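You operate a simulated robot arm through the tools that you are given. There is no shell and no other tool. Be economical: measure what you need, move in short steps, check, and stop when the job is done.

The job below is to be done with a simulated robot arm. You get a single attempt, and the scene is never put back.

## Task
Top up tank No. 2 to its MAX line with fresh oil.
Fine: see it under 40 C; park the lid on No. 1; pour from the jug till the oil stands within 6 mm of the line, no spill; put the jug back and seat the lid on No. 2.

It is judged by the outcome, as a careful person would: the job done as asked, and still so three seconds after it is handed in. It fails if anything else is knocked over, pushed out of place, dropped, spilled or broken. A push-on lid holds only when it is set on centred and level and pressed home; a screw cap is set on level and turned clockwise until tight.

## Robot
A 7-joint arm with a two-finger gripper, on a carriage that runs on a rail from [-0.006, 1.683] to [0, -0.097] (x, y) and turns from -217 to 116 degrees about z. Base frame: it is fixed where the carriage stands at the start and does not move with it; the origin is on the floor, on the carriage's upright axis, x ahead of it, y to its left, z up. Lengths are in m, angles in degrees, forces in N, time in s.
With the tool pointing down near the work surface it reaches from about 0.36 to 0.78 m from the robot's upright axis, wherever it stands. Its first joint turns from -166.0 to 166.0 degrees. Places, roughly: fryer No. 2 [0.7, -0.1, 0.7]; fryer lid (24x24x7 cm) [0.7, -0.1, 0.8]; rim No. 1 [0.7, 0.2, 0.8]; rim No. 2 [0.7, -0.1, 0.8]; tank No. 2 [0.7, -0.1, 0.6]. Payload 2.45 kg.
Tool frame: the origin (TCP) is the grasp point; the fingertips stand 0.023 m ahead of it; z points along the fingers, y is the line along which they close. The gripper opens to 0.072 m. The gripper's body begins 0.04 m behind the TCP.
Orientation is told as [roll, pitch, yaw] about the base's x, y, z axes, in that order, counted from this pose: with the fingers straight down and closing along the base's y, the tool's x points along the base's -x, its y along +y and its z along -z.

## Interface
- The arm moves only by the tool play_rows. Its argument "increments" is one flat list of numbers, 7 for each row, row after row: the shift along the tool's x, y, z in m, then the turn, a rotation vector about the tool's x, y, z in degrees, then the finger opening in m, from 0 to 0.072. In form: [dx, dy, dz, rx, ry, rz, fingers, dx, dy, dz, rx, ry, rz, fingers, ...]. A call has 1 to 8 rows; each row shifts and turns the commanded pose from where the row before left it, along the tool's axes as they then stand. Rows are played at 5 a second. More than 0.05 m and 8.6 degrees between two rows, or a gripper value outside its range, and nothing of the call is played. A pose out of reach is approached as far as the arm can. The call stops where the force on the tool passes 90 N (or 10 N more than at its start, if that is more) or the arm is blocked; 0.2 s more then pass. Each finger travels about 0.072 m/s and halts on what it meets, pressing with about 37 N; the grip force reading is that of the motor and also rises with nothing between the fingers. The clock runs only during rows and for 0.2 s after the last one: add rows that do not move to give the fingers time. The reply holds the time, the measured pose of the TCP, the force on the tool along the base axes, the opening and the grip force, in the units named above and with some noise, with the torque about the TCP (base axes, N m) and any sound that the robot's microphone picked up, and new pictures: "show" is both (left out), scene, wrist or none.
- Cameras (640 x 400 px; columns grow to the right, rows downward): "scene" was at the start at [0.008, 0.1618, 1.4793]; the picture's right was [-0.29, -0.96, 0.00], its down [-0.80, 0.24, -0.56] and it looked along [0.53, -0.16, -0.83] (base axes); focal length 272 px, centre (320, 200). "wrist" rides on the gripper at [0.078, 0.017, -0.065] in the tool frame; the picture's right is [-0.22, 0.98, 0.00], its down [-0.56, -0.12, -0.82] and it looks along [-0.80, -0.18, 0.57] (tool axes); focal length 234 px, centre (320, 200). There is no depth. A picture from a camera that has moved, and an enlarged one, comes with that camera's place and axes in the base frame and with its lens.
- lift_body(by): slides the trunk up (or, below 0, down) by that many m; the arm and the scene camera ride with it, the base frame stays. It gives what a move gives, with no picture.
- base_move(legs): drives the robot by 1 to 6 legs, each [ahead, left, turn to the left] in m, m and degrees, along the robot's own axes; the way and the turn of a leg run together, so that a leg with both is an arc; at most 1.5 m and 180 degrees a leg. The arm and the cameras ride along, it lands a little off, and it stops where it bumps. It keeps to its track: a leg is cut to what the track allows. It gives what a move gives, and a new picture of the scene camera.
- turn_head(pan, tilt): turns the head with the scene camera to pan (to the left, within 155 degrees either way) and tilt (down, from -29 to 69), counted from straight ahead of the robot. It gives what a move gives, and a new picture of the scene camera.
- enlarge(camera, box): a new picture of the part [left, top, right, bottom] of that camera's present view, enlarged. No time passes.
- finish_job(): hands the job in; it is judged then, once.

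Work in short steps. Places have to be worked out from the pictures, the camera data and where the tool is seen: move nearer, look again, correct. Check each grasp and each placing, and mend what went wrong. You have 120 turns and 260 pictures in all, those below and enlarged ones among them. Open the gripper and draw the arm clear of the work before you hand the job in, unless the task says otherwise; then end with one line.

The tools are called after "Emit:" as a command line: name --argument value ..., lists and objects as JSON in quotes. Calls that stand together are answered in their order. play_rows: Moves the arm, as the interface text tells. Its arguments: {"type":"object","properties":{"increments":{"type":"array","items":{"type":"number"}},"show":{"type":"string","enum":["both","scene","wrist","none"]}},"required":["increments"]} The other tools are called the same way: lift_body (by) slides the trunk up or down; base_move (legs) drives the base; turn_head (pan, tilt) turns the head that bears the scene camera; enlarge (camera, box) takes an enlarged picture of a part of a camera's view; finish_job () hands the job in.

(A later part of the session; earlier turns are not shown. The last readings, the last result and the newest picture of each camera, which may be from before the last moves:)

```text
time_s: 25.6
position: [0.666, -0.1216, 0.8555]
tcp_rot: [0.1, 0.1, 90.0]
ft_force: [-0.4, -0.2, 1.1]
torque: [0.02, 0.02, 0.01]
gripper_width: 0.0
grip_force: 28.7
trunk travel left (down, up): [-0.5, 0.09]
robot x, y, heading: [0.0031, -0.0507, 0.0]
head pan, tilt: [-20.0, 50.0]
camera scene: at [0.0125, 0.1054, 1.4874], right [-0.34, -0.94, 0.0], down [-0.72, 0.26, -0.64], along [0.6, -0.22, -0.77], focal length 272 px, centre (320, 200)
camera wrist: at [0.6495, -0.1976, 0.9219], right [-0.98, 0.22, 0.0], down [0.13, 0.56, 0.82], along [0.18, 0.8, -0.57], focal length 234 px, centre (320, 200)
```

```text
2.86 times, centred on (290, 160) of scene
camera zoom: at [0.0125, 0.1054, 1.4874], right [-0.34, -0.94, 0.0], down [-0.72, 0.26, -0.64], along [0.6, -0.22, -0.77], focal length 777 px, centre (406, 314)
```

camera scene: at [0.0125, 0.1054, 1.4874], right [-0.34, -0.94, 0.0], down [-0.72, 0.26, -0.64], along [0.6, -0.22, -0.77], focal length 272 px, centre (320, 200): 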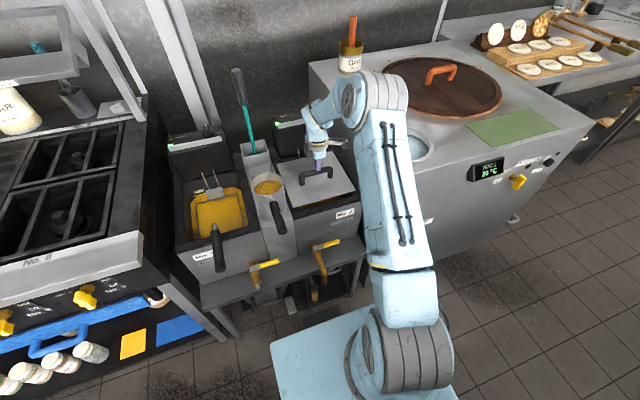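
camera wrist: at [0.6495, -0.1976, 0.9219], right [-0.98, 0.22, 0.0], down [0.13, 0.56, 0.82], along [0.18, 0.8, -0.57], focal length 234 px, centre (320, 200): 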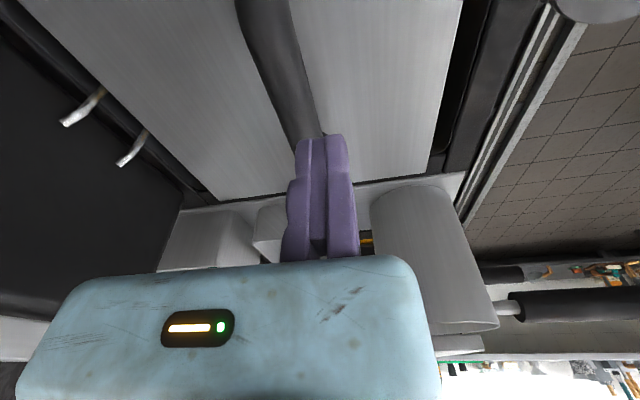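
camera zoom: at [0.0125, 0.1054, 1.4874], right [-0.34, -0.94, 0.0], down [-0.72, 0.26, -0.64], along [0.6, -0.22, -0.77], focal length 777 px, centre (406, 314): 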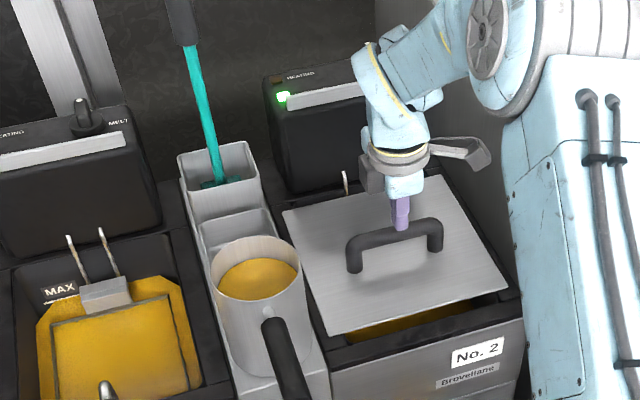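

The closed picture shows only one finger travels (the tool +y finger stays at the TCP), so closing dragged the lid about 2 cm toward me, and the grip then slipped. I'll regrasp with the fixed finger beside the bar (now x≈0.679) and 12 mm deeper.

Emit:
play_rows --increments '[0, 0.004, 0, 0, 0, 0, 0.072, 0, 0, 0, 0, 0, 0, 0.072, 0, 0, 0, 0, 0, 0, 0.072, 0, 0, 0, 0, 0, 0, 0.072, 0, 0, 0, 0, 0, 0, 0.072, 0, 0, 0, 0, 0, 0, 0.072]'

Emit:
enlarge --camera "wrist" --box '[100, 0, 500, 250]'

```text
time_s: 27.0
position: [0.6635, -0.1209, 0.8557]
tcp_rot: [0.1, 0.0, 90.0]
ft_force: [-0.7, 0.7, 0.1]
torque: [-0.02, 0.0, -0.01]
gripper_width: 0.0721
grip_force: 0.0
trunk travel left (down, up): [-0.5, 0.09]
robot x, y, heading: [0.0016, -0.054, 0.0]
head pan, tilt: [-20.0, 50.0]
camera scene: at [0.0127, 0.1053, 1.4874], right [-0.34, -0.94, 0.0], down [-0.72, 0.26, -0.64], along [0.6, -0.22, -0.77], focal length 272 px, centre (320, 200)
camera wrist: at [0.6464, -0.1981, 0.9217], right [-0.98, 0.22, 0.0], down [0.13, 0.56, 0.82], along [0.18, 0.8, -0.57], focal length 234 px, centre (320, 200)
```

scene: 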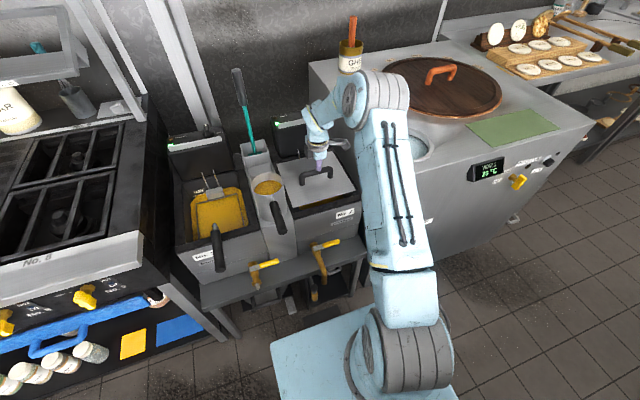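
wrist: 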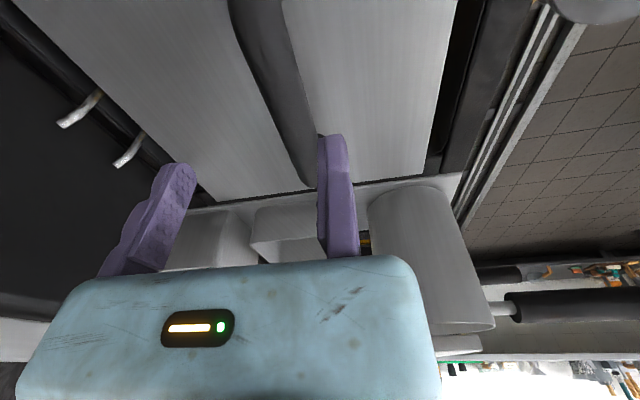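

```text
1.60 times, centred on (300, 125) of wrist
camera zoom: at [0.6464, -0.1981, 0.9217], right [-0.98, 0.22, 0.0], down [0.13, 0.56, 0.82], along [0.18, 0.8, -0.57], focal length 375 px, centre (352, 320)
```

zoom: 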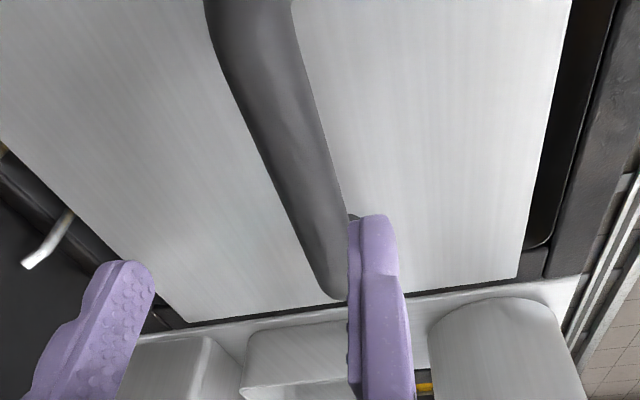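

The fixed finger should clear the bar by a few mm. I descend to z 0.795 and close.

Emit:
play_rows --increments '[0, 0.001, 0.02, 0, 0, 0, 0.072, 0, 0, 0.02, 0, 0, 0, 0.072, 0, 0, 0.02, 0, 0, 0, 0.072, 0, 0, 0, 0, 0, 0, 0.0, 0, 0, 0, 0, 0, 0, 0.0, 0, 0, 0, 0, 0, 0, 0.0, 0, 0, 0, 0, 0, 0, 0.0, 0, 0, 0, 0, 0, 0, 0.0]'

Emit:
enlarge --camera "wrist" --box '[100, 0, 500, 250]'

Emit:
play_rows --increments '[0, 0, -0.006, 0, 0, 0, 0.0, 0, 0, 0, 0, 0, 0, 0.0]' --show "wrist"

```text
time_s: 28.8
position: [0.6633, -0.1223, 0.797]
tcp_rot: [0.0, 0.0, 89.9]
ft_force: [0.8, -0.1, -0.7]
torque: [-0.1, -0.01, 0.01]
gripper_width: 0.0216
grip_force: 36.4
trunk travel left (down, up): [-0.5, 0.09]
robot x, y, heading: [-0.0016, -0.0491, 0.1]
head pan, tilt: [-20.0, 50.0]
camera scene: at [0.0129, 0.1054, 1.4874], right [-0.34, -0.94, 0.0], down [-0.72, 0.26, -0.64], along [0.6, -0.22, -0.77], focal length 272 px, centre (320, 200)
camera wrist: at [0.6466, -0.1989, 0.8635], right [-0.98, 0.22, 0.0], down [0.13, 0.56, 0.82], along [0.18, 0.8, -0.57], focal length 234 px, centre (320, 200)
```

scene: 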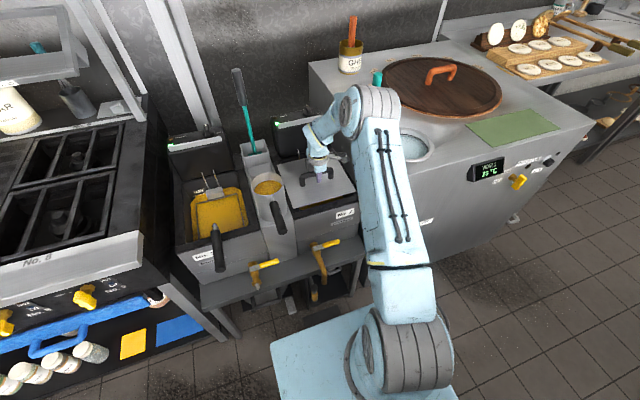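
wrist: 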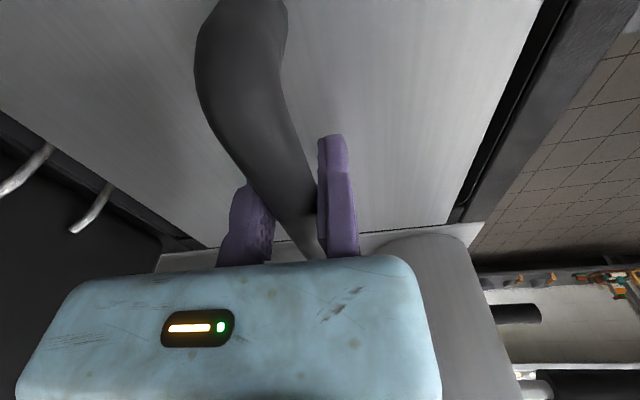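

```text
1.60 times, centred on (300, 125) of wrist
camera zoom: at [0.6466, -0.1989, 0.8635], right [-0.98, 0.22, 0.0], down [0.13, 0.56, 0.82], along [0.18, 0.8, -0.57], focal length 375 px, centre (352, 320)
```

zoom: 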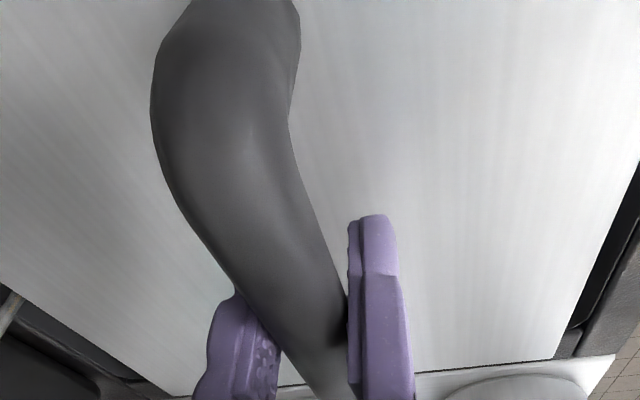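

```text
time_s: 29.4
position: [0.6624, -0.1231, 0.8023]
tcp_rot: [0.0, 0.0, 90.0]
ft_force: [-0.4, -0.5, -4.2]
torque: [0.01, 0.13, 0.0]
gripper_width: 0.0212
grip_force: 36.8
trunk travel left (down, up): [-0.5, 0.09]
robot x, y, heading: [-0.0, -0.0492, -0.1]
head pan, tilt: [-20.0, 50.0]
camera wrist: at [0.6462, -0.1987, 0.8691], right [-0.98, 0.22, 0.0], down [0.13, 0.56, 0.82], along [0.18, 0.8, -0.57], focal length 234 px, centre (320, 200)
```

wrist: 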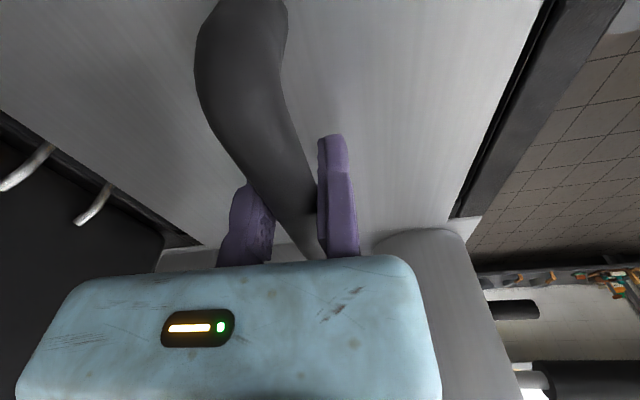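

Grip holds now with −4 N on the tool. I raise further, slowly.

Emit:
play_rows --increments '[0, 0, -0.01, 0, 0, 0, 0.0, 0, 0, -0.01, 0, 0, 0, 0.0, 0, 0, -0.01, 0, 0, 0, 0.0, 0, 0, -0.01, 0, 0, 0, 0.0]'

Emit:
enlarge --camera "scene" --box '[180, 90, 400, 230]'

```text
time_s: 30.4
position: [0.6619, -0.1225, 0.8426]
tcp_rot: [0.1, -0.1, 90.0]
ft_force: [-0.6, 0.4, -4.2]
torque: [-0.02, 0.13, 0.01]
gripper_width: 0.0213
grip_force: 36.8
trunk travel left (down, up): [-0.5, 0.09]
robot x, y, heading: [0.0016, -0.0531, -0.0]
head pan, tilt: [-20.0, 50.0]
camera scene: at [0.0132, 0.1053, 1.4874], right [-0.34, -0.94, 0.0], down [-0.72, 0.26, -0.64], along [0.6, -0.22, -0.77], focal length 272 px, centre (320, 200)
camera wrist: at [0.6456, -0.198, 0.9102], right [-0.98, 0.22, 0.0], down [0.13, 0.56, 0.82], along [0.18, 0.8, -0.57], focal length 234 px, centre (320, 200)
```

scene: 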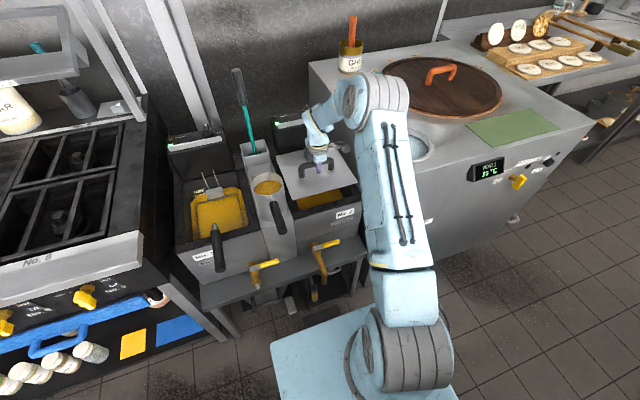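
wrist: 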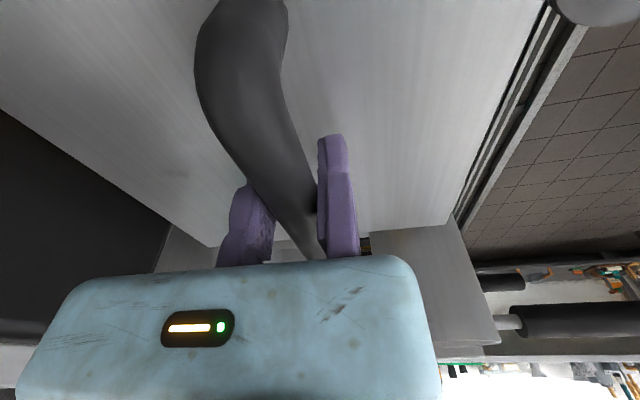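

```text
2.86 times, centred on (290, 160) of scene
camera zoom: at [0.0132, 0.1053, 1.4874], right [-0.34, -0.94, 0.0], down [-0.72, 0.26, -0.64], along [0.6, -0.22, -0.77], focal length 777 px, centre (406, 314)
```

zoom: 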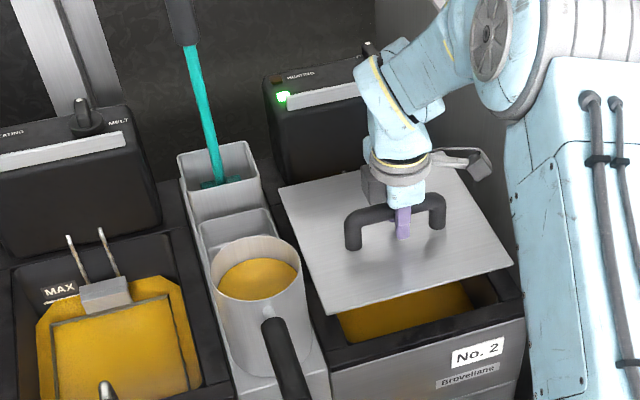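

The lid is up and level. I raise it above jug height.

Emit:
play_rows --increments '[0, 0, -0.04, 0, 0, 0, 0.0, 0, 0, -0.04, 0, 0, 0, 0.0, 0, 0, -0.04, 0, 0, 0, 0.0, 0, 0, -0.04, 0, 0, 0, 0.0]'

Emit:
enlarge --camera "scene" --box '[160, 90, 380, 230]'

```text
time_s: 31.4
position: [0.6605, -0.1247, 1.001]
tcp_rot: [0.1, 0.1, 90.1]
ft_force: [-1.0, 0.1, -3.7]
torque: [-0.02, 0.1, 0.01]
gripper_width: 0.0212
grip_force: 36.8
trunk travel left (down, up): [-0.5, 0.09]
robot x, y, heading: [0.0018, -0.0514, -0.1]
head pan, tilt: [-20.0, 50.0]
camera scene: at [0.0131, 0.1054, 1.4873], right [-0.34, -0.94, 0.0], down [-0.72, 0.26, -0.64], along [0.6, -0.22, -0.77], focal length 272 px, centre (320, 200)
camera wrist: at [0.6444, -0.2007, 1.0675], right [-0.98, 0.22, 0.0], down [0.13, 0.56, 0.82], along [0.18, 0.8, -0.57], focal length 234 px, centre (320, 200)
```

scene: 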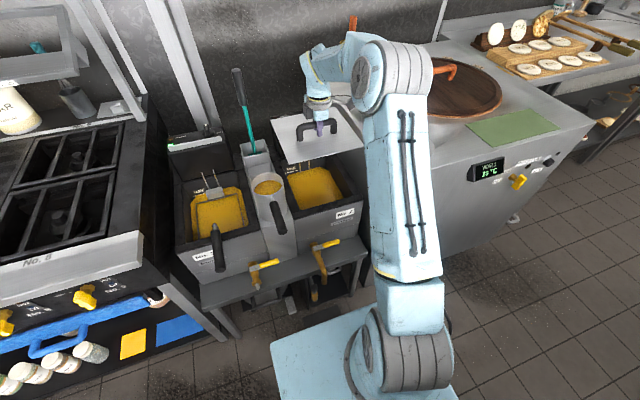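
wrist: 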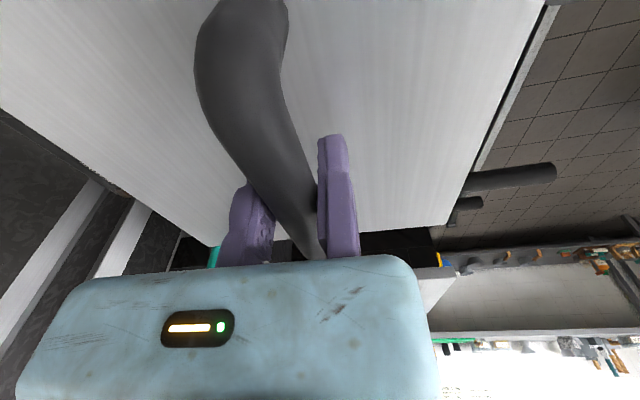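

```text
2.86 times, centred on (270, 160) of scene
camera zoom: at [0.0131, 0.1054, 1.4873], right [-0.34, -0.94, 0.0], down [-0.72, 0.26, -0.64], along [0.6, -0.22, -0.77], focal length 777 px, centre (463, 314)
```

zoom: 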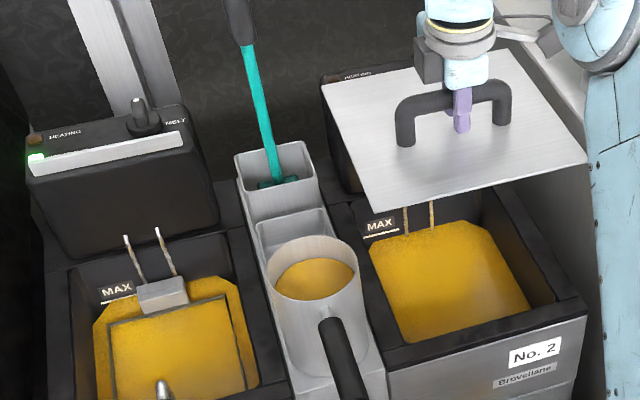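

Both tanks show MAX lines; No. 2's oil stands below its line. No. 1's rim spans y≈0.12–0.377, x≈0.54–0.85, with the basket handle ferrule at x≈0.586, so the lid belongs at bar x≈0.70, y≈0.246. I drive the carriage left carrying the lid.

Emit:
base_move --legs '[[0, 0.371, 0]]'

Emit:
turn_head --pan -25 --tilt 50

```text
time_s: 33.8
position: [0.6594, 0.2407, 1.0016]
tcp_rot: [0.1, -0.1, 89.6]
ft_force: [-0.1, 0.0, -4.2]
torque: [-0.02, 0.13, -0.03]
gripper_width: 0.0214
grip_force: 37.3
trunk travel left (down, up): [-0.5, 0.09]
robot x, y, heading: [0.001, 0.3176, -0.6]
head pan, tilt: [-20.0, 50.0]
camera scene: at [0.013, 0.4754, 1.4874], right [-0.35, -0.94, 0.0], down [-0.72, 0.27, -0.64], along [0.6, -0.22, -0.77], focal length 272 px, centre (320, 200)
```

scene: 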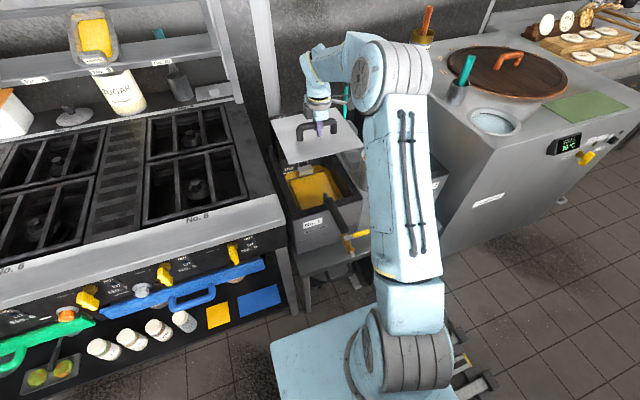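

```text
time_s: 34.5
position: [0.6604, 0.2402, 1.0012]
tcp_rot: [0.1, 0.1, 89.5]
ft_force: [0.3, 0.9, -5.1]
torque: [-0.05, 0.15, 0.01]
gripper_width: 0.0216
grip_force: 37.1
trunk travel left (down, up): [-0.5, 0.09]
robot x, y, heading: [-0.0048, 0.3205, -0.5]
head pan, tilt: [-25.0, 50.0]
camera scene: at [0.0104, 0.4693, 1.4874], right [-0.43, -0.9, 0.0], down [-0.69, 0.33, -0.64], along [0.58, -0.28, -0.77], focal length 272 px, centre (320, 200)
```

scene: 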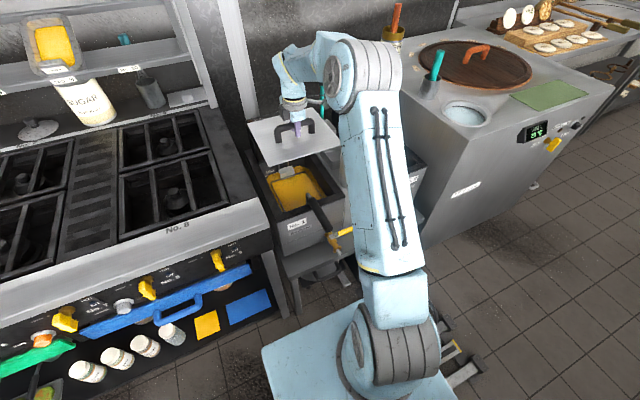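

Lid is over No. 1. I shift to x≈0.691, y≈0.246, and lower to z≈0.85 for a look.

Emit:
play_rows --increments '[-0.003, -0.0155, 0.02, 0, 0, -0.5, 0.0, -0.003, -0.0155, 0.03, 0, 0, 0, 0.0, 0, 0, 0.03, 0, 0, 0, 0.0, 0, 0, 0.03, 0, 0, 0, 0.0, 0, 0, 0.03, 0, 0, 0, 0.0, 0, 0, 0, 0, 0, 0, 0.0]'

Emit:
enlarge --camera "scene" --box '[220, 90, 380, 190]'

Emit:
enlarge --camera "scene" --box '[220, 150, 380, 250]'

```text
time_s: 35.9
position: [0.6912, 0.2473, 0.8611]
tcp_rot: [0.1, 0.0, 89.9]
ft_force: [-2.4, -0.1, -3.4]
torque: [0.02, 0.09, 0.08]
gripper_width: 0.0214
grip_force: 37.0
trunk travel left (down, up): [-0.5, 0.09]
robot x, y, heading: [0.0014, 0.3198, -0.2]
head pan, tilt: [-25.0, 50.0]
camera scene: at [0.0101, 0.4692, 1.4874], right [-0.43, -0.9, 0.0], down [-0.69, 0.33, -0.64], along [0.58, -0.28, -0.77], focal length 272 px, centre (320, 200)
camera wrist: at [0.6759, 0.171, 0.9276], right [-0.98, 0.22, 0.0], down [0.13, 0.56, 0.82], along [0.18, 0.8, -0.57], focal length 234 px, centre (320, 200)
```

scene: 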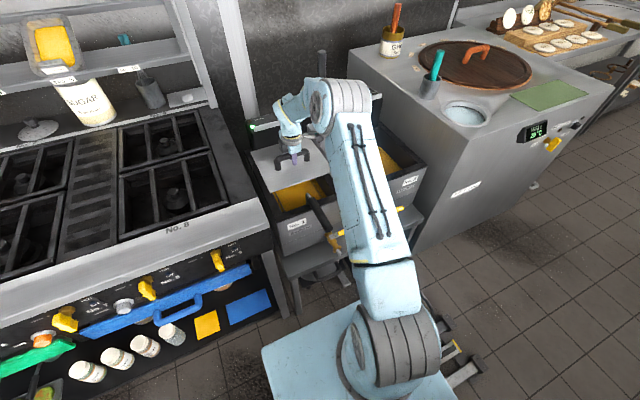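
wrist: 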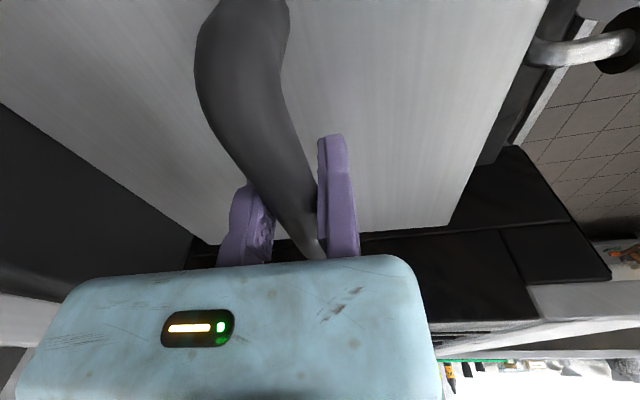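

```text
4.00 times, centred on (300, 140) of scene
camera zoom: at [0.0101, 0.4692, 1.4874], right [-0.43, -0.9, 0.0], down [-0.69, 0.33, -0.64], along [0.58, -0.28, -0.77], focal length 1087 px, centre (400, 440)
```

zoom: 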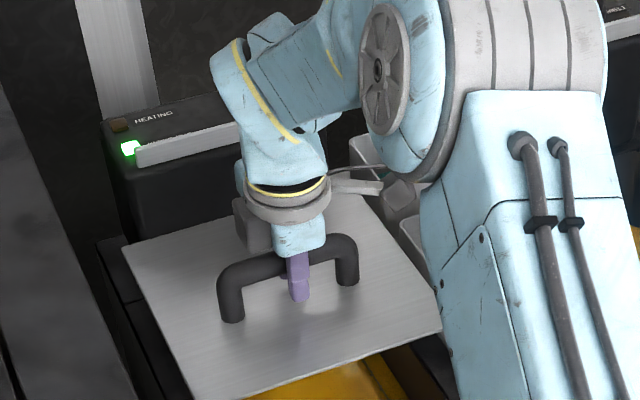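

```text
4.00 times, centred on (300, 200) of scene
camera zoom: at [0.0101, 0.4692, 1.4874], right [-0.43, -0.9, 0.0], down [-0.69, 0.33, -0.64], along [0.58, -0.28, -0.77], focal length 1087 px, centre (400, 200)
```

zoom: 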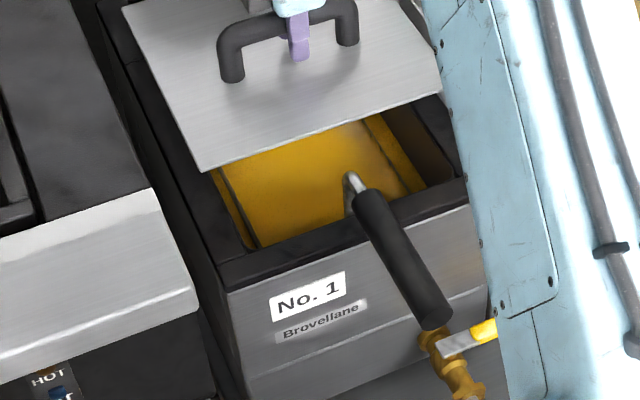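

Lid front edge (~0.60) is just behind the basket neck (~0.58). I lower gently toward z≈0.80.

Emit:
play_rows --increments '[0, -0.002, 0.02, 0, 0, 0, 0.0, 0, 0, 0.02, 0, 0, 0, 0.0, 0, 0, 0.01, 0, 0, 0, 0.0, 0, 0, 0.006, 0, 0, 0, 0.0, 0, 0, 0, 0, 0, 0, 0.0]'

Emit:
enlarge --camera "scene" --box '[220, 110, 380, 210]'

```text
time_s: 37.1
position: [0.6933, 0.2458, 0.8064]
tcp_rot: [0.0, 0.0, 90.0]
ft_force: [0.5, -0.1, -4.2]
torque: [-0.03, 0.13, 0.02]
gripper_width: 0.0214
grip_force: 37.4
trunk travel left (down, up): [-0.5, 0.09]
robot x, y, heading: [-0.0015, 0.3218, -0.2]
head pan, tilt: [-25.0, 50.0]
camera scene: at [0.0105, 0.4692, 1.4874], right [-0.43, -0.9, 0.0], down [-0.69, 0.33, -0.64], along [0.58, -0.28, -0.77], focal length 272 px, centre (320, 200)
camera wrist: at [0.6758, 0.1704, 0.8714], right [-0.98, 0.22, 0.0], down [0.12, 0.56, 0.82], along [0.18, 0.8, -0.57], focal length 234 px, centre (320, 200)
```

scene: 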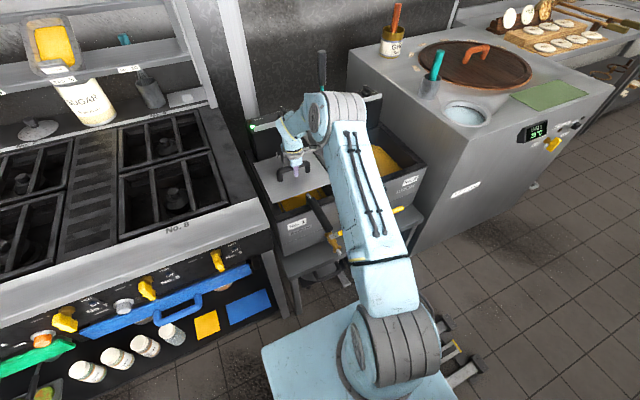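
wrist: 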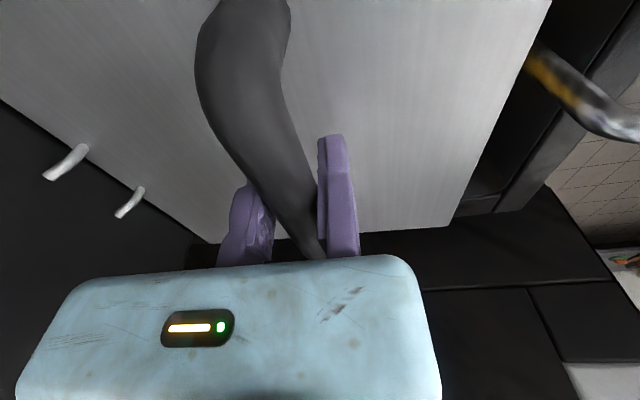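

```text
4.00 times, centred on (300, 160) of scene
camera zoom: at [0.0105, 0.4692, 1.4874], right [-0.43, -0.9, 0.0], down [-0.69, 0.33, -0.64], along [0.58, -0.28, -0.77], focal length 1087 px, centre (400, 360)
```

zoom: 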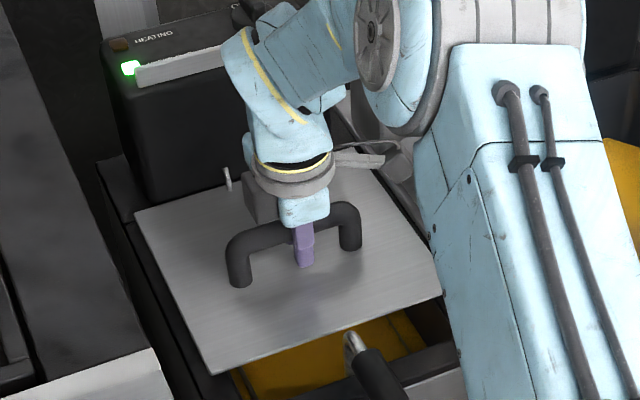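

Lid clears the neck and hook posts. I lower the last 1 cm in small steps.

Emit:
play_rows --increments '[0, 0, 0.004, 0, 0, 0, 0.0, 0, 0, 0.003, 0, 0, 0, 0.0, 0, 0, 0.003, 0, 0, 0, 0.0, 0, 0, 0, 0, 0, 0, 0.0]' --show "wrist"

```text
time_s: 38.1
position: [0.6912, 0.2459, 0.7965]
tcp_rot: [0.0, 0.0, 90.0]
ft_force: [-8.0, 1.0, 11.4]
torque: [0.05, -0.09, 0.07]
gripper_width: 0.0216
grip_force: 36.8
trunk travel left (down, up): [-0.5, 0.09]
robot x, y, heading: [-0.0043, 0.3197, -0.5]
head pan, tilt: [-25.0, 50.0]
camera wrist: at [0.6749, 0.1698, 0.8633], right [-0.98, 0.22, 0.0], down [0.12, 0.56, 0.82], along [0.18, 0.8, -0.57], focal length 234 px, centre (320, 200)
```

wrist: 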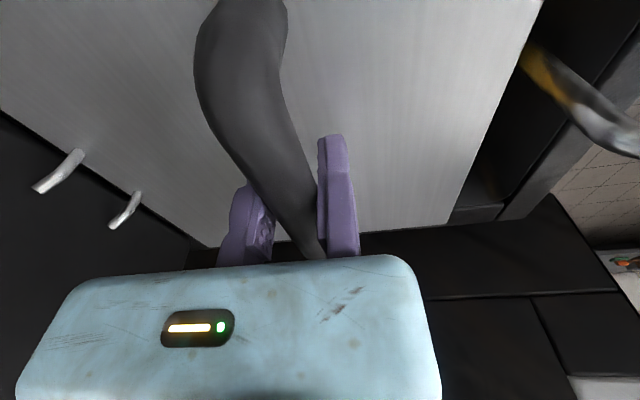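

Lid is resting (upward 11 N). I open the fingers.

Emit:
play_rows --increments '[0, 0, -0.0005, 0, 0, 0, 0.03, 0, 0, 0, 0, 0, 0, 0.05, 0, 0, 0, 0, 0, 0, 0.072, 0, 0, 0, 0, 0, 0, 0.072, 0, 0, 0, 0, 0, 0, 0.072]' --show "wrist"

Emit:
play_rows --increments '[0, 0.003, -0.03, 0, 0, 0, 0.072, 0, 0, -0.04, 0, 0, 0, 0.072, 0, 0, -0.045, 0, 0, 0, 0.072, 0, 0, -0.045, 0, 0, 0, 0.072]'

Emit:
enlarge --camera "scene" --box '[220, 110, 380, 210]'

```text
time_s: 39.3
position: [0.6915, 0.2461, 0.7962]
tcp_rot: [0.1, -0.1, 90.0]
ft_force: [-10.0, -4.2, -1.1]
torque: [0.05, -0.09, 0.0]
gripper_width: 0.0718
grip_force: 0.1
trunk travel left (down, up): [-0.5, 0.09]
robot x, y, heading: [-0.0002, 0.3215, -0.4]
head pan, tilt: [-25.0, 50.0]
camera wrist: at [0.6749, 0.1699, 0.8618], right [-0.98, 0.22, 0.0], down [0.13, 0.56, 0.82], along [0.18, 0.8, -0.57], focal length 234 px, centre (320, 200)
```

wrist: 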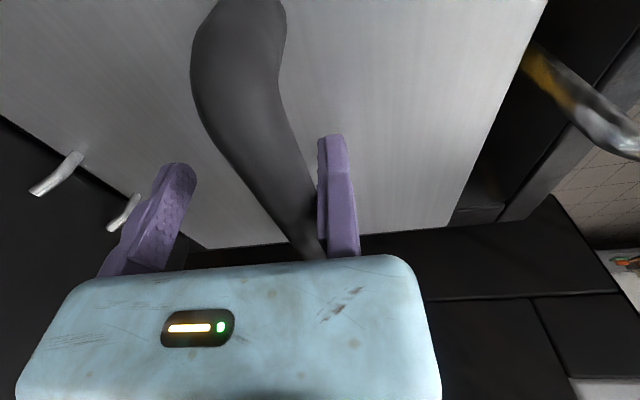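

```text
time_s: 40.3
position: [0.6872, 0.2479, 0.9566]
tcp_rot: [0.1, 0.1, 90.1]
ft_force: [0.5, -0.6, 0.7]
torque: [0.02, 0.04, 0.01]
gripper_width: 0.0722
grip_force: 0.0
trunk travel left (down, up): [-0.5, 0.09]
robot x, y, heading: [-0.0036, 0.3183, -0.3]
head pan, tilt: [-25.0, 50.0]
camera scene: at [0.0101, 0.4693, 1.4873], right [-0.43, -0.9, 0.0], down [-0.69, 0.33, -0.64], along [0.58, -0.28, -0.77], focal length 272 px, centre (320, 200)
camera wrist: at [0.6712, 0.172, 1.0221], right [-0.98, 0.22, 0.0], down [0.13, 0.56, 0.82], along [0.18, 0.8, -0.57], focal length 234 px, centre (320, 200)
```

scene: 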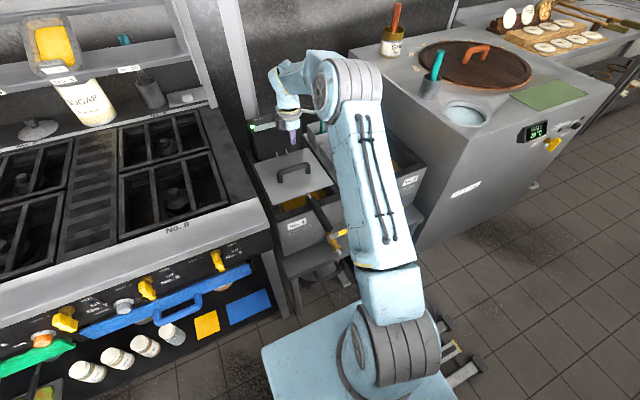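
wrist: 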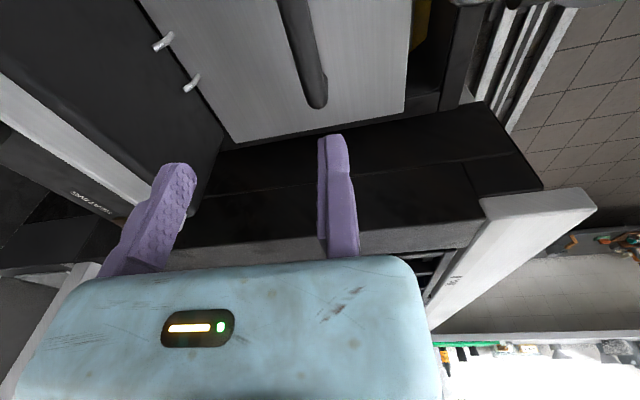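

```text
4.00 times, centred on (300, 160) of scene
camera zoom: at [0.0101, 0.4693, 1.4873], right [-0.43, -0.9, 0.0], down [-0.69, 0.33, -0.64], along [0.58, -0.28, -0.77], focal length 1087 px, centre (400, 360)
```

zoom: 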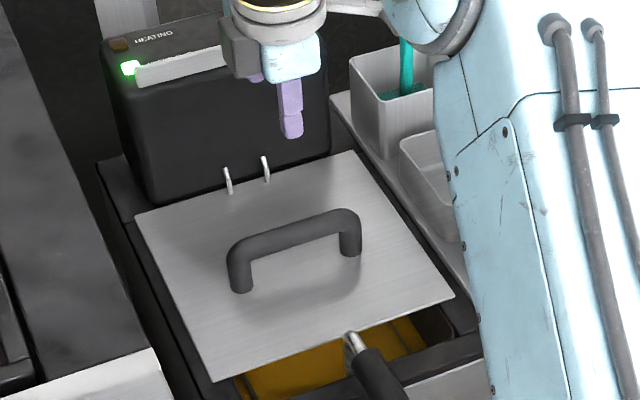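

Lid is parked level on No. 1. Now the jug: I'll grip the handle end-on with horizontal fingers (fixed finger below), so pouring is a simple pitch. I raise, retract, drive back, and rotate the tool +90° about its x.

Emit:
play_rows --increments '[0, 0, -0.045, 0, 0, 0, 0.072, 0, 0, -0.045, 0, 0, 0, 0.072, 0, 0.045, 0, 0, 0, 0, 0.072, 0, 0.045, 0, 0, 0, 0, 0.072, 0, 0.045, 0, 0, 0, 0, 0.072, 0, 0.045, 0, 0, 0, 0, 0.072, 0, 0.045, 0, 0, 0, 0, 0.072, 0, 0.02, 0, 0, 0, 0, 0.072]' --show "none"

Emit:
base_move --legs '[[0, -0.34, 0.4]]'

Emit:
play_rows --increments '[0, 0, 0, 8.5, 0, 0, 0.072, 0, 0, 0, 8.5, 0, 0, 0.072, 0, 0, 0, 8.5, 0, 0, 0.072, 0, 0, 0, 8.5, 0, 0, 0.072, 0, 0, 0, 8.5, 0, 0, 0.072]'

```text
time_s: 42.1
position: [0.4469, 0.2475, 1.0454]
tcp_rot: [0.1, 0.0, 90.0]
ft_force: [0.8, -0.3, 0.3]
torque: [-0.02, 0.0, 0.01]
gripper_width: 0.072
grip_force: 0.1
trunk travel left (down, up): [-0.5, 0.09]
robot x, y, heading: [-0.0011, 0.3215, -0.5]
head pan, tilt: [-25.0, 50.0]
```

```text
time_s: 44.3
position: [0.4484, -0.0915, 1.0453]
tcp_rot: [0.0, 0.0, 90.1]
ft_force: [-0.4, 0.2, -0.4]
torque: [-0.01, 0.0, 0.0]
gripper_width: 0.0722
grip_force: 0.0
trunk travel left (down, up): [-0.5, 0.09]
robot x, y, heading: [-0.0059, -0.0211, -0.5]
head pan, tilt: [-25.0, 50.0]
camera scene: at [0.011, 0.129, 1.4874], right [-0.43, -0.9, 0.0], down [-0.69, 0.33, -0.64], along [0.58, -0.27, -0.77], focal length 272 px, centre (320, 200)
```

scene: 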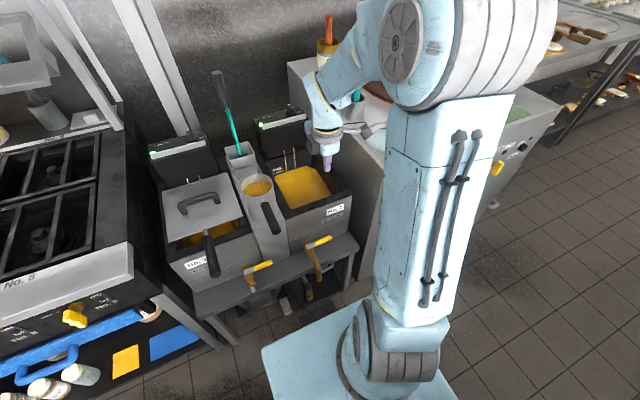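

```text
time_s: 45.5
position: [0.4498, -0.0767, 1.0282]
tcp_rot: [-36.2, 0.7, 92.5]
ft_force: [0.6, 6.5, 2.0]
torque: [-0.35, 0.09, -0.09]
gripper_width: 0.072
grip_force: 0.1
out of reach, approached as far as the arm can: row 5
trunk travel left (down, up): [-0.5, 0.09]
robot x, y, heading: [0.0036, -0.021, -0.5]
head pan, tilt: [-25.0, 50.0]
camera scene: at [0.0109, 0.1282, 1.4875], right [-0.43, -0.9, 0.0], down [-0.69, 0.33, -0.64], along [0.58, -0.27, -0.77], focal length 272 px, centre (320, 200)
camera wrist: at [0.402, -0.1542, 1.0711], right [-0.8, 0.18, -0.58], down [-0.41, 0.55, 0.73], along [0.45, 0.82, -0.37], focal length 234 px, centre (320, 200)
```

scene: 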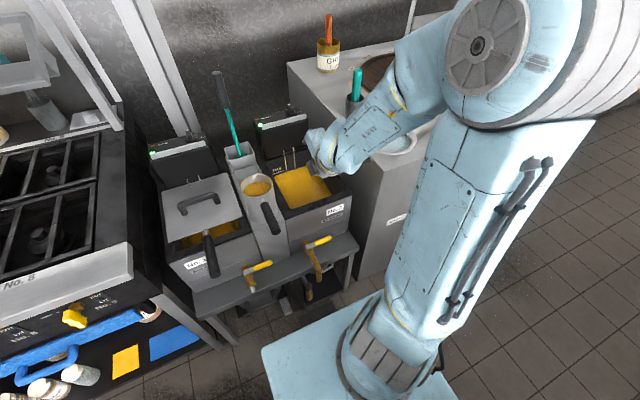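
wrist: 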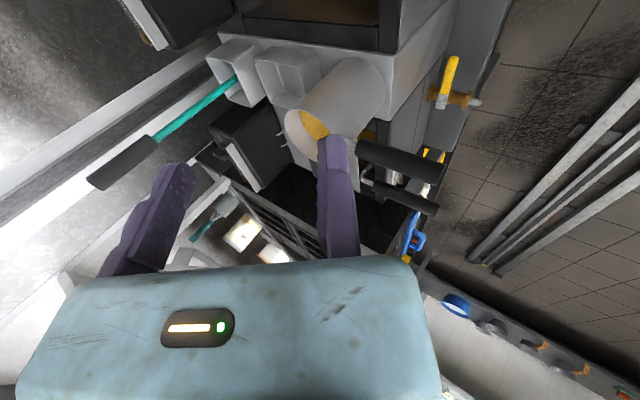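

Horizontal is out of reach at this trunk height: the arm is too folded. I'll raise the tool relative to the shoulder by lifting the tool and lowering the trunk, then try again.

Emit:
play_rows --increments '[0, -0.0235, -0.0324, 0, 0, 0, 0.072, 0, -0.0235, -0.0324, 0, 0, 0, 0.072, 0, -0.0235, -0.0324, 0, 0, 0, 0.072, 0, -0.0235, -0.0324, 0, 0, 0, 0.072, 0, -0.0235, -0.0324, 0, 0, 0, 0.072, 0, -0.0235, -0.0324, 0, 0, 0, 0.072]' --show "none"

Emit:
lift_body --by -0.25

Emit:
play_rows --increments '[0, 0, 0, 8, 0, 0, 0.072, 0, 0, 0, 8, 0, 0, 0.072, 0, 0, 0, 8, 0, 0, 0.072]'

```text
time_s: 46.9
position: [0.4198, -0.0918, 1.2865]
tcp_rot: [-42.4, 0.0, 90.1]
ft_force: [0.7, 0.0, -0.2]
torque: [-0.01, 0.03, 0.0]
gripper_width: 0.0721
grip_force: 0.0
trunk travel left (down, up): [-0.5, 0.09]
robot x, y, heading: [0.0016, -0.0248, -0.2]
head pan, tilt: [-25.0, 50.0]
```

```text
time_s: 49.5
position: [0.4199, -0.0907, 1.0353]
tcp_rot: [-42.5, 0.1, 90.0]
ft_force: [0.2, 0.8, -0.1]
torque: [0.0, -0.02, -0.02]
gripper_width: 0.0718
grip_force: 0.1
trunk travel left (down, up): [-0.25, 0.34]
robot x, y, heading: [-0.0001, -0.0203, -0.5]
head pan, tilt: [-25.0, 50.0]
```

```text
time_s: 50.3
position: [0.4198, -0.0913, 1.0346]
tcp_rot: [-66.4, 0.2, 90.2]
ft_force: [0.2, 0.8, 0.5]
torque: [0.0, -0.01, 0.0]
gripper_width: 0.0721
grip_force: 0.1
trunk travel left (down, up): [-0.25, 0.34]
robot x, y, heading: [0.0004, -0.0239, -0.3]
head pan, tilt: [-25.0, 50.0]
camera scene: at [0.0112, 0.129, 1.2374], right [-0.43, -0.9, 0.0], down [-0.69, 0.33, -0.64], along [0.58, -0.27, -0.77], focal length 272 px, centre (320, 200)
camera wrist: at [0.354, -0.1681, 1.0466], right [-0.39, 0.21, -0.9], down [-0.7, 0.56, 0.44], along [0.59, 0.8, -0.07], focal length 234 px, centre (320, 200)
```

scene: 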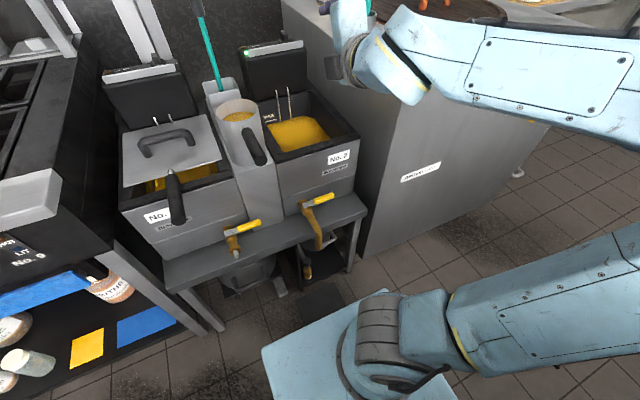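
wrist: 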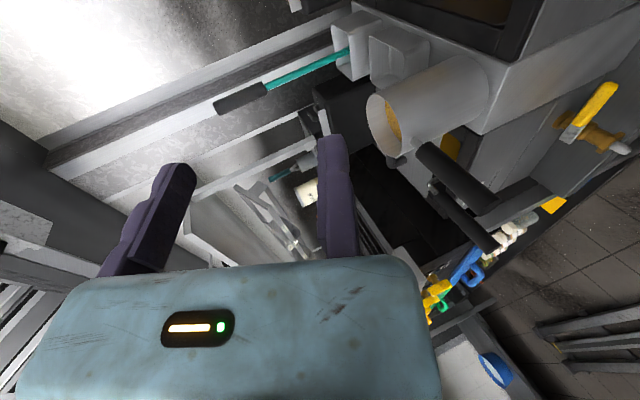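

Works now, and the scene view is clear. I complete the rotation and zoom on the jug.

Emit:
play_rows --increments '[0, 0, 0, 8, 0, 0, 0.072, 0, 0, 0, 8, 0, 0, 0.072, 0, 0, 0, 7.6, 0, 0, 0.072]'

Emit:
enlarge --camera "scene" --box '[190, 60, 350, 160]'

Emit:
enlarge --camera "wrist" --box '[300, 0, 620, 200]'

```text
time_s: 51.1
position: [0.4207, -0.0921, 1.0366]
tcp_rot: [-90.1, 0.0, 90.2]
ft_force: [-0.6, 0.5, 0.9]
torque: [0.01, -0.01, -0.02]
gripper_width: 0.0717
grip_force: 0.1
trunk travel left (down, up): [-0.25, 0.34]
robot x, y, heading: [0.0044, -0.0178, -0.4]
head pan, tilt: [-25.0, 50.0]
camera scene: at [0.0107, 0.1292, 1.2374], right [-0.43, -0.9, 0.0], down [-0.69, 0.33, -0.64], along [0.58, -0.28, -0.77], focal length 272 px, centre (320, 200)
camera wrist: at [0.3553, -0.1684, 1.0184], right [0.0, 0.22, -0.98], down [-0.82, 0.56, 0.12], along [0.57, 0.8, 0.18], focal length 234 px, centre (320, 200)
```

scene: 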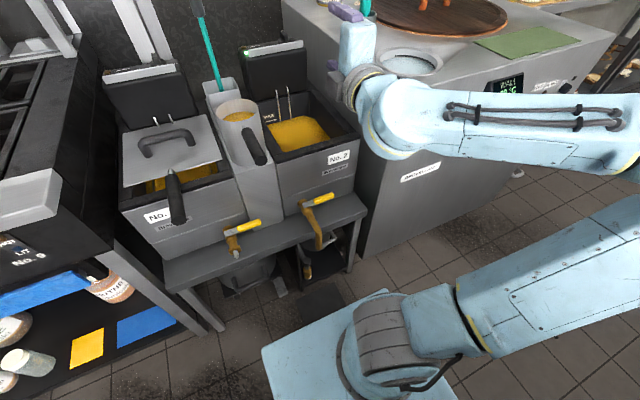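
wrist: 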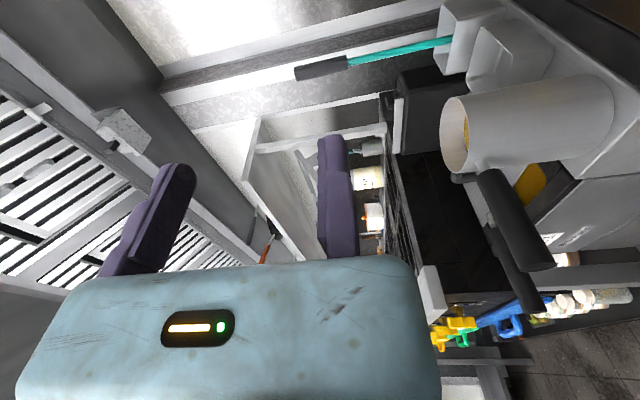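

```text
4.00 times, centred on (270, 110) of scene
camera zoom: at [0.0107, 0.1292, 1.2374], right [-0.43, -0.9, 0.0], down [-0.69, 0.33, -0.64], along [0.58, -0.28, -0.77], focal length 1087 px, centre (520, 560)
```

zoom: 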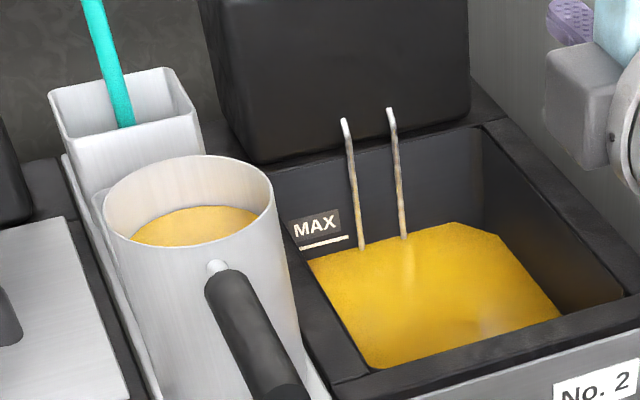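

```text
2.00 times, centred on (460, 100) of wrist
camera zoom: at [0.3553, -0.1684, 1.0184], right [0.0, 0.22, -0.98], down [-0.82, 0.56, 0.12], along [0.57, 0.8, 0.18], focal length 468 px, centre (40, 400)
```

zoom: 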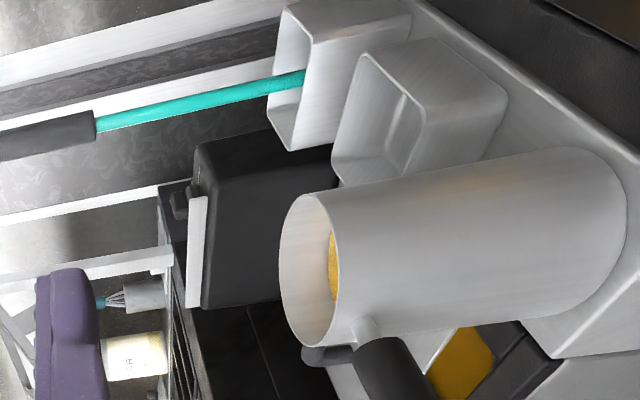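

Handle is horizontal at z≈0.878, x≈0.425–0.53, y≈0.06. I back off, drive left to align in y, and then lower the trunk so the fixed finger comes in just below the handle.

Emit:
play_rows --increments '[0, 0, -0.04, 0, 0, 0, 0.072, 0, 0, -0.03, 0, 0, 0, 0.072]' --show "none"

Emit:
base_move --legs '[[0, 0.152, 0]]'

Emit:
lift_body --by -0.13

Emit:
play_rows --increments '[0, 0, 0, 0, 0, 0, 0.072]'

```text
time_s: 51.7
position: [0.3605, -0.0938, 1.0298]
tcp_rot: [-90.0, 0.1, 90.1]
ft_force: [-0.5, 0.1, -0.2]
torque: [0.03, 0.02, -0.01]
gripper_width: 0.072
grip_force: 0.0
out of reach, approached as far as the arm can: row 2
trunk travel left (down, up): [-0.25, 0.34]
robot x, y, heading: [-0.0001, -0.0201, -0.7]
head pan, tilt: [-25.0, 50.0]
```

```text
time_s: 53.1
position: [0.3604, 0.0564, 1.0288]
tcp_rot: [-90.0, 0.1, 90.2]
ft_force: [-1.1, -0.1, -0.5]
torque: [0.03, 0.0, -0.02]
gripper_width: 0.0721
grip_force: 0.2
trunk travel left (down, up): [-0.25, 0.34]
robot x, y, heading: [0.0003, 0.1262, 0.1]
head pan, tilt: [-25.0, 50.0]
camera scene: at [0.0102, 0.2774, 1.2374], right [-0.43, -0.9, 0.0], down [-0.69, 0.33, -0.64], along [0.58, -0.27, -0.77], focal length 272 px, centre (320, 200)
```

scene: 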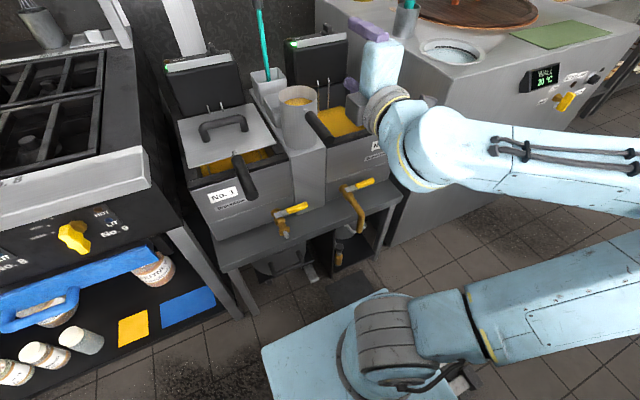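

```text
time_s: 54.7
position: [0.3616, 0.0557, 0.8993]
tcp_rot: [-90.1, 0.0, 90.2]
ft_force: [0.0, -0.1, 0.2]
torque: [0.02, 0.0, 0.03]
gripper_width: 0.0722
grip_force: 0.0
trunk travel left (down, up): [-0.12, 0.47]
robot x, y, heading: [-0.0015, 0.1256, -0.3]
head pan, tilt: [-25.0, 50.0]
```

```text
time_s: 55.1
position: [0.3607, 0.0562, 0.9009]
tcp_rot: [-90.0, 0.0, 90.2]
ft_force: [0.4, 1.0, 1.0]
torque: [0.02, -0.04, 0.02]
gripper_width: 0.0719
grip_force: 0.1
trunk travel left (down, up): [-0.12, 0.47]
robot x, y, heading: [-0.0034, 0.1268, -0.3]
head pan, tilt: [-25.0, 50.0]
camera scene: at [0.0102, 0.2775, 1.1074], right [-0.43, -0.9, 0.0], down [-0.69, 0.33, -0.64], along [0.58, -0.27, -0.77], focal length 272 px, centre (320, 200)
camera wrist: at [0.2955, -0.0207, 0.8834], right [0.0, 0.22, -0.98], down [-0.82, 0.56, 0.12], along [0.57, 0.8, 0.18], focal length 234 px, centre (320, 200)
```

scene: 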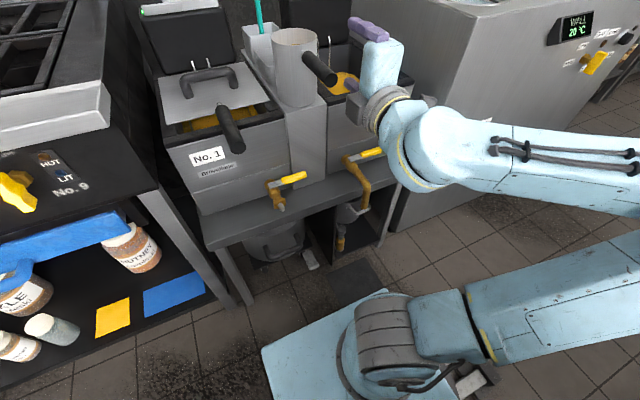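
wrist: 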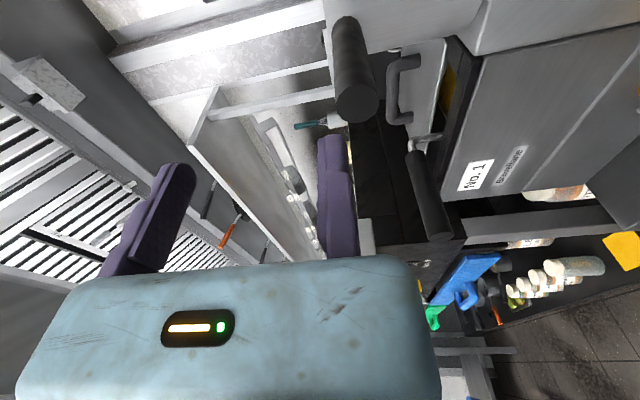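

Handle end measured at (0.422, 0.060, 0.878), level. I lower 42 mm via the trunk and advance so that the fingers straddle it.

Emit:
lift_body --by -0.044

Emit:
play_rows --increments '[-0.004, 0, 0.02, 0, 0, 0, 0.072, 0, 0, 0, 0, 0, 0, 0.072]'

```text
time_s: 56.0
position: [0.36, 0.0554, 0.8559]
tcp_rot: [-90.0, 0.0, 90.2]
ft_force: [-0.4, 0.3, 0.7]
torque: [0.03, -0.05, -0.01]
gripper_width: 0.0723
grip_force: 0.0
trunk travel left (down, up): [-0.076, 0.514]
robot x, y, heading: [-0.0002, 0.1269, -0.3]
head pan, tilt: [-25.0, 50.0]
```

```text
time_s: 56.5
position: [0.3798, 0.0588, 0.8563]
tcp_rot: [-90.1, -0.1, 90.2]
ft_force: [0.2, 0.3, -0.1]
torque: [0.01, 0.01, 0.01]
gripper_width: 0.072
grip_force: 0.0
trunk travel left (down, up): [-0.076, 0.514]
robot x, y, heading: [0.0022, 0.1228, -0.3]
head pan, tilt: [-25.0, 50.0]
camera scene: at [0.0102, 0.2775, 1.0634], right [-0.43, -0.9, 0.0], down [-0.69, 0.33, -0.64], along [0.58, -0.27, -0.77], focal length 272 px, centre (320, 200)
camera wrist: at [0.3146, -0.0172, 0.8398], right [0.0, 0.22, -0.98], down [-0.82, 0.56, 0.12], along [0.57, 0.8, 0.18], focal length 234 px, centre (320, 200)
```

scene: 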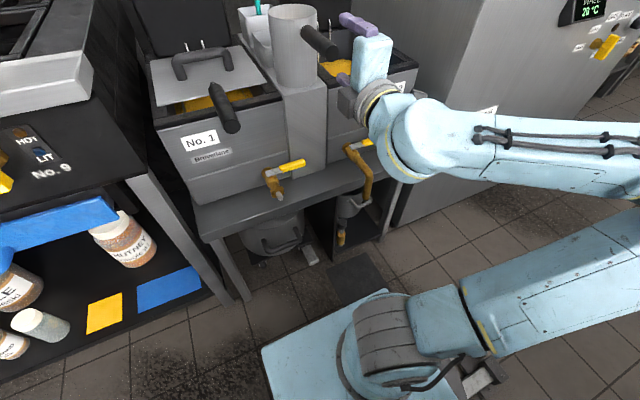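
wrist: 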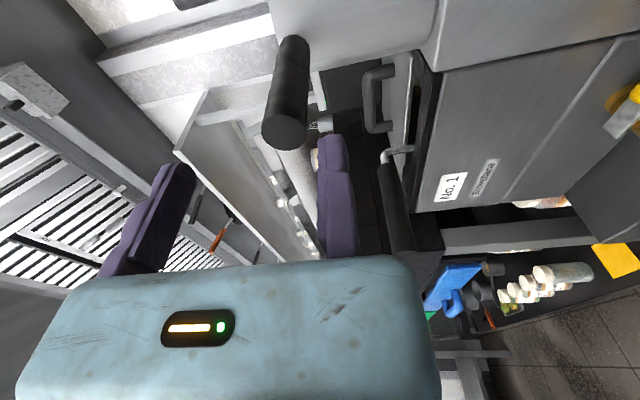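

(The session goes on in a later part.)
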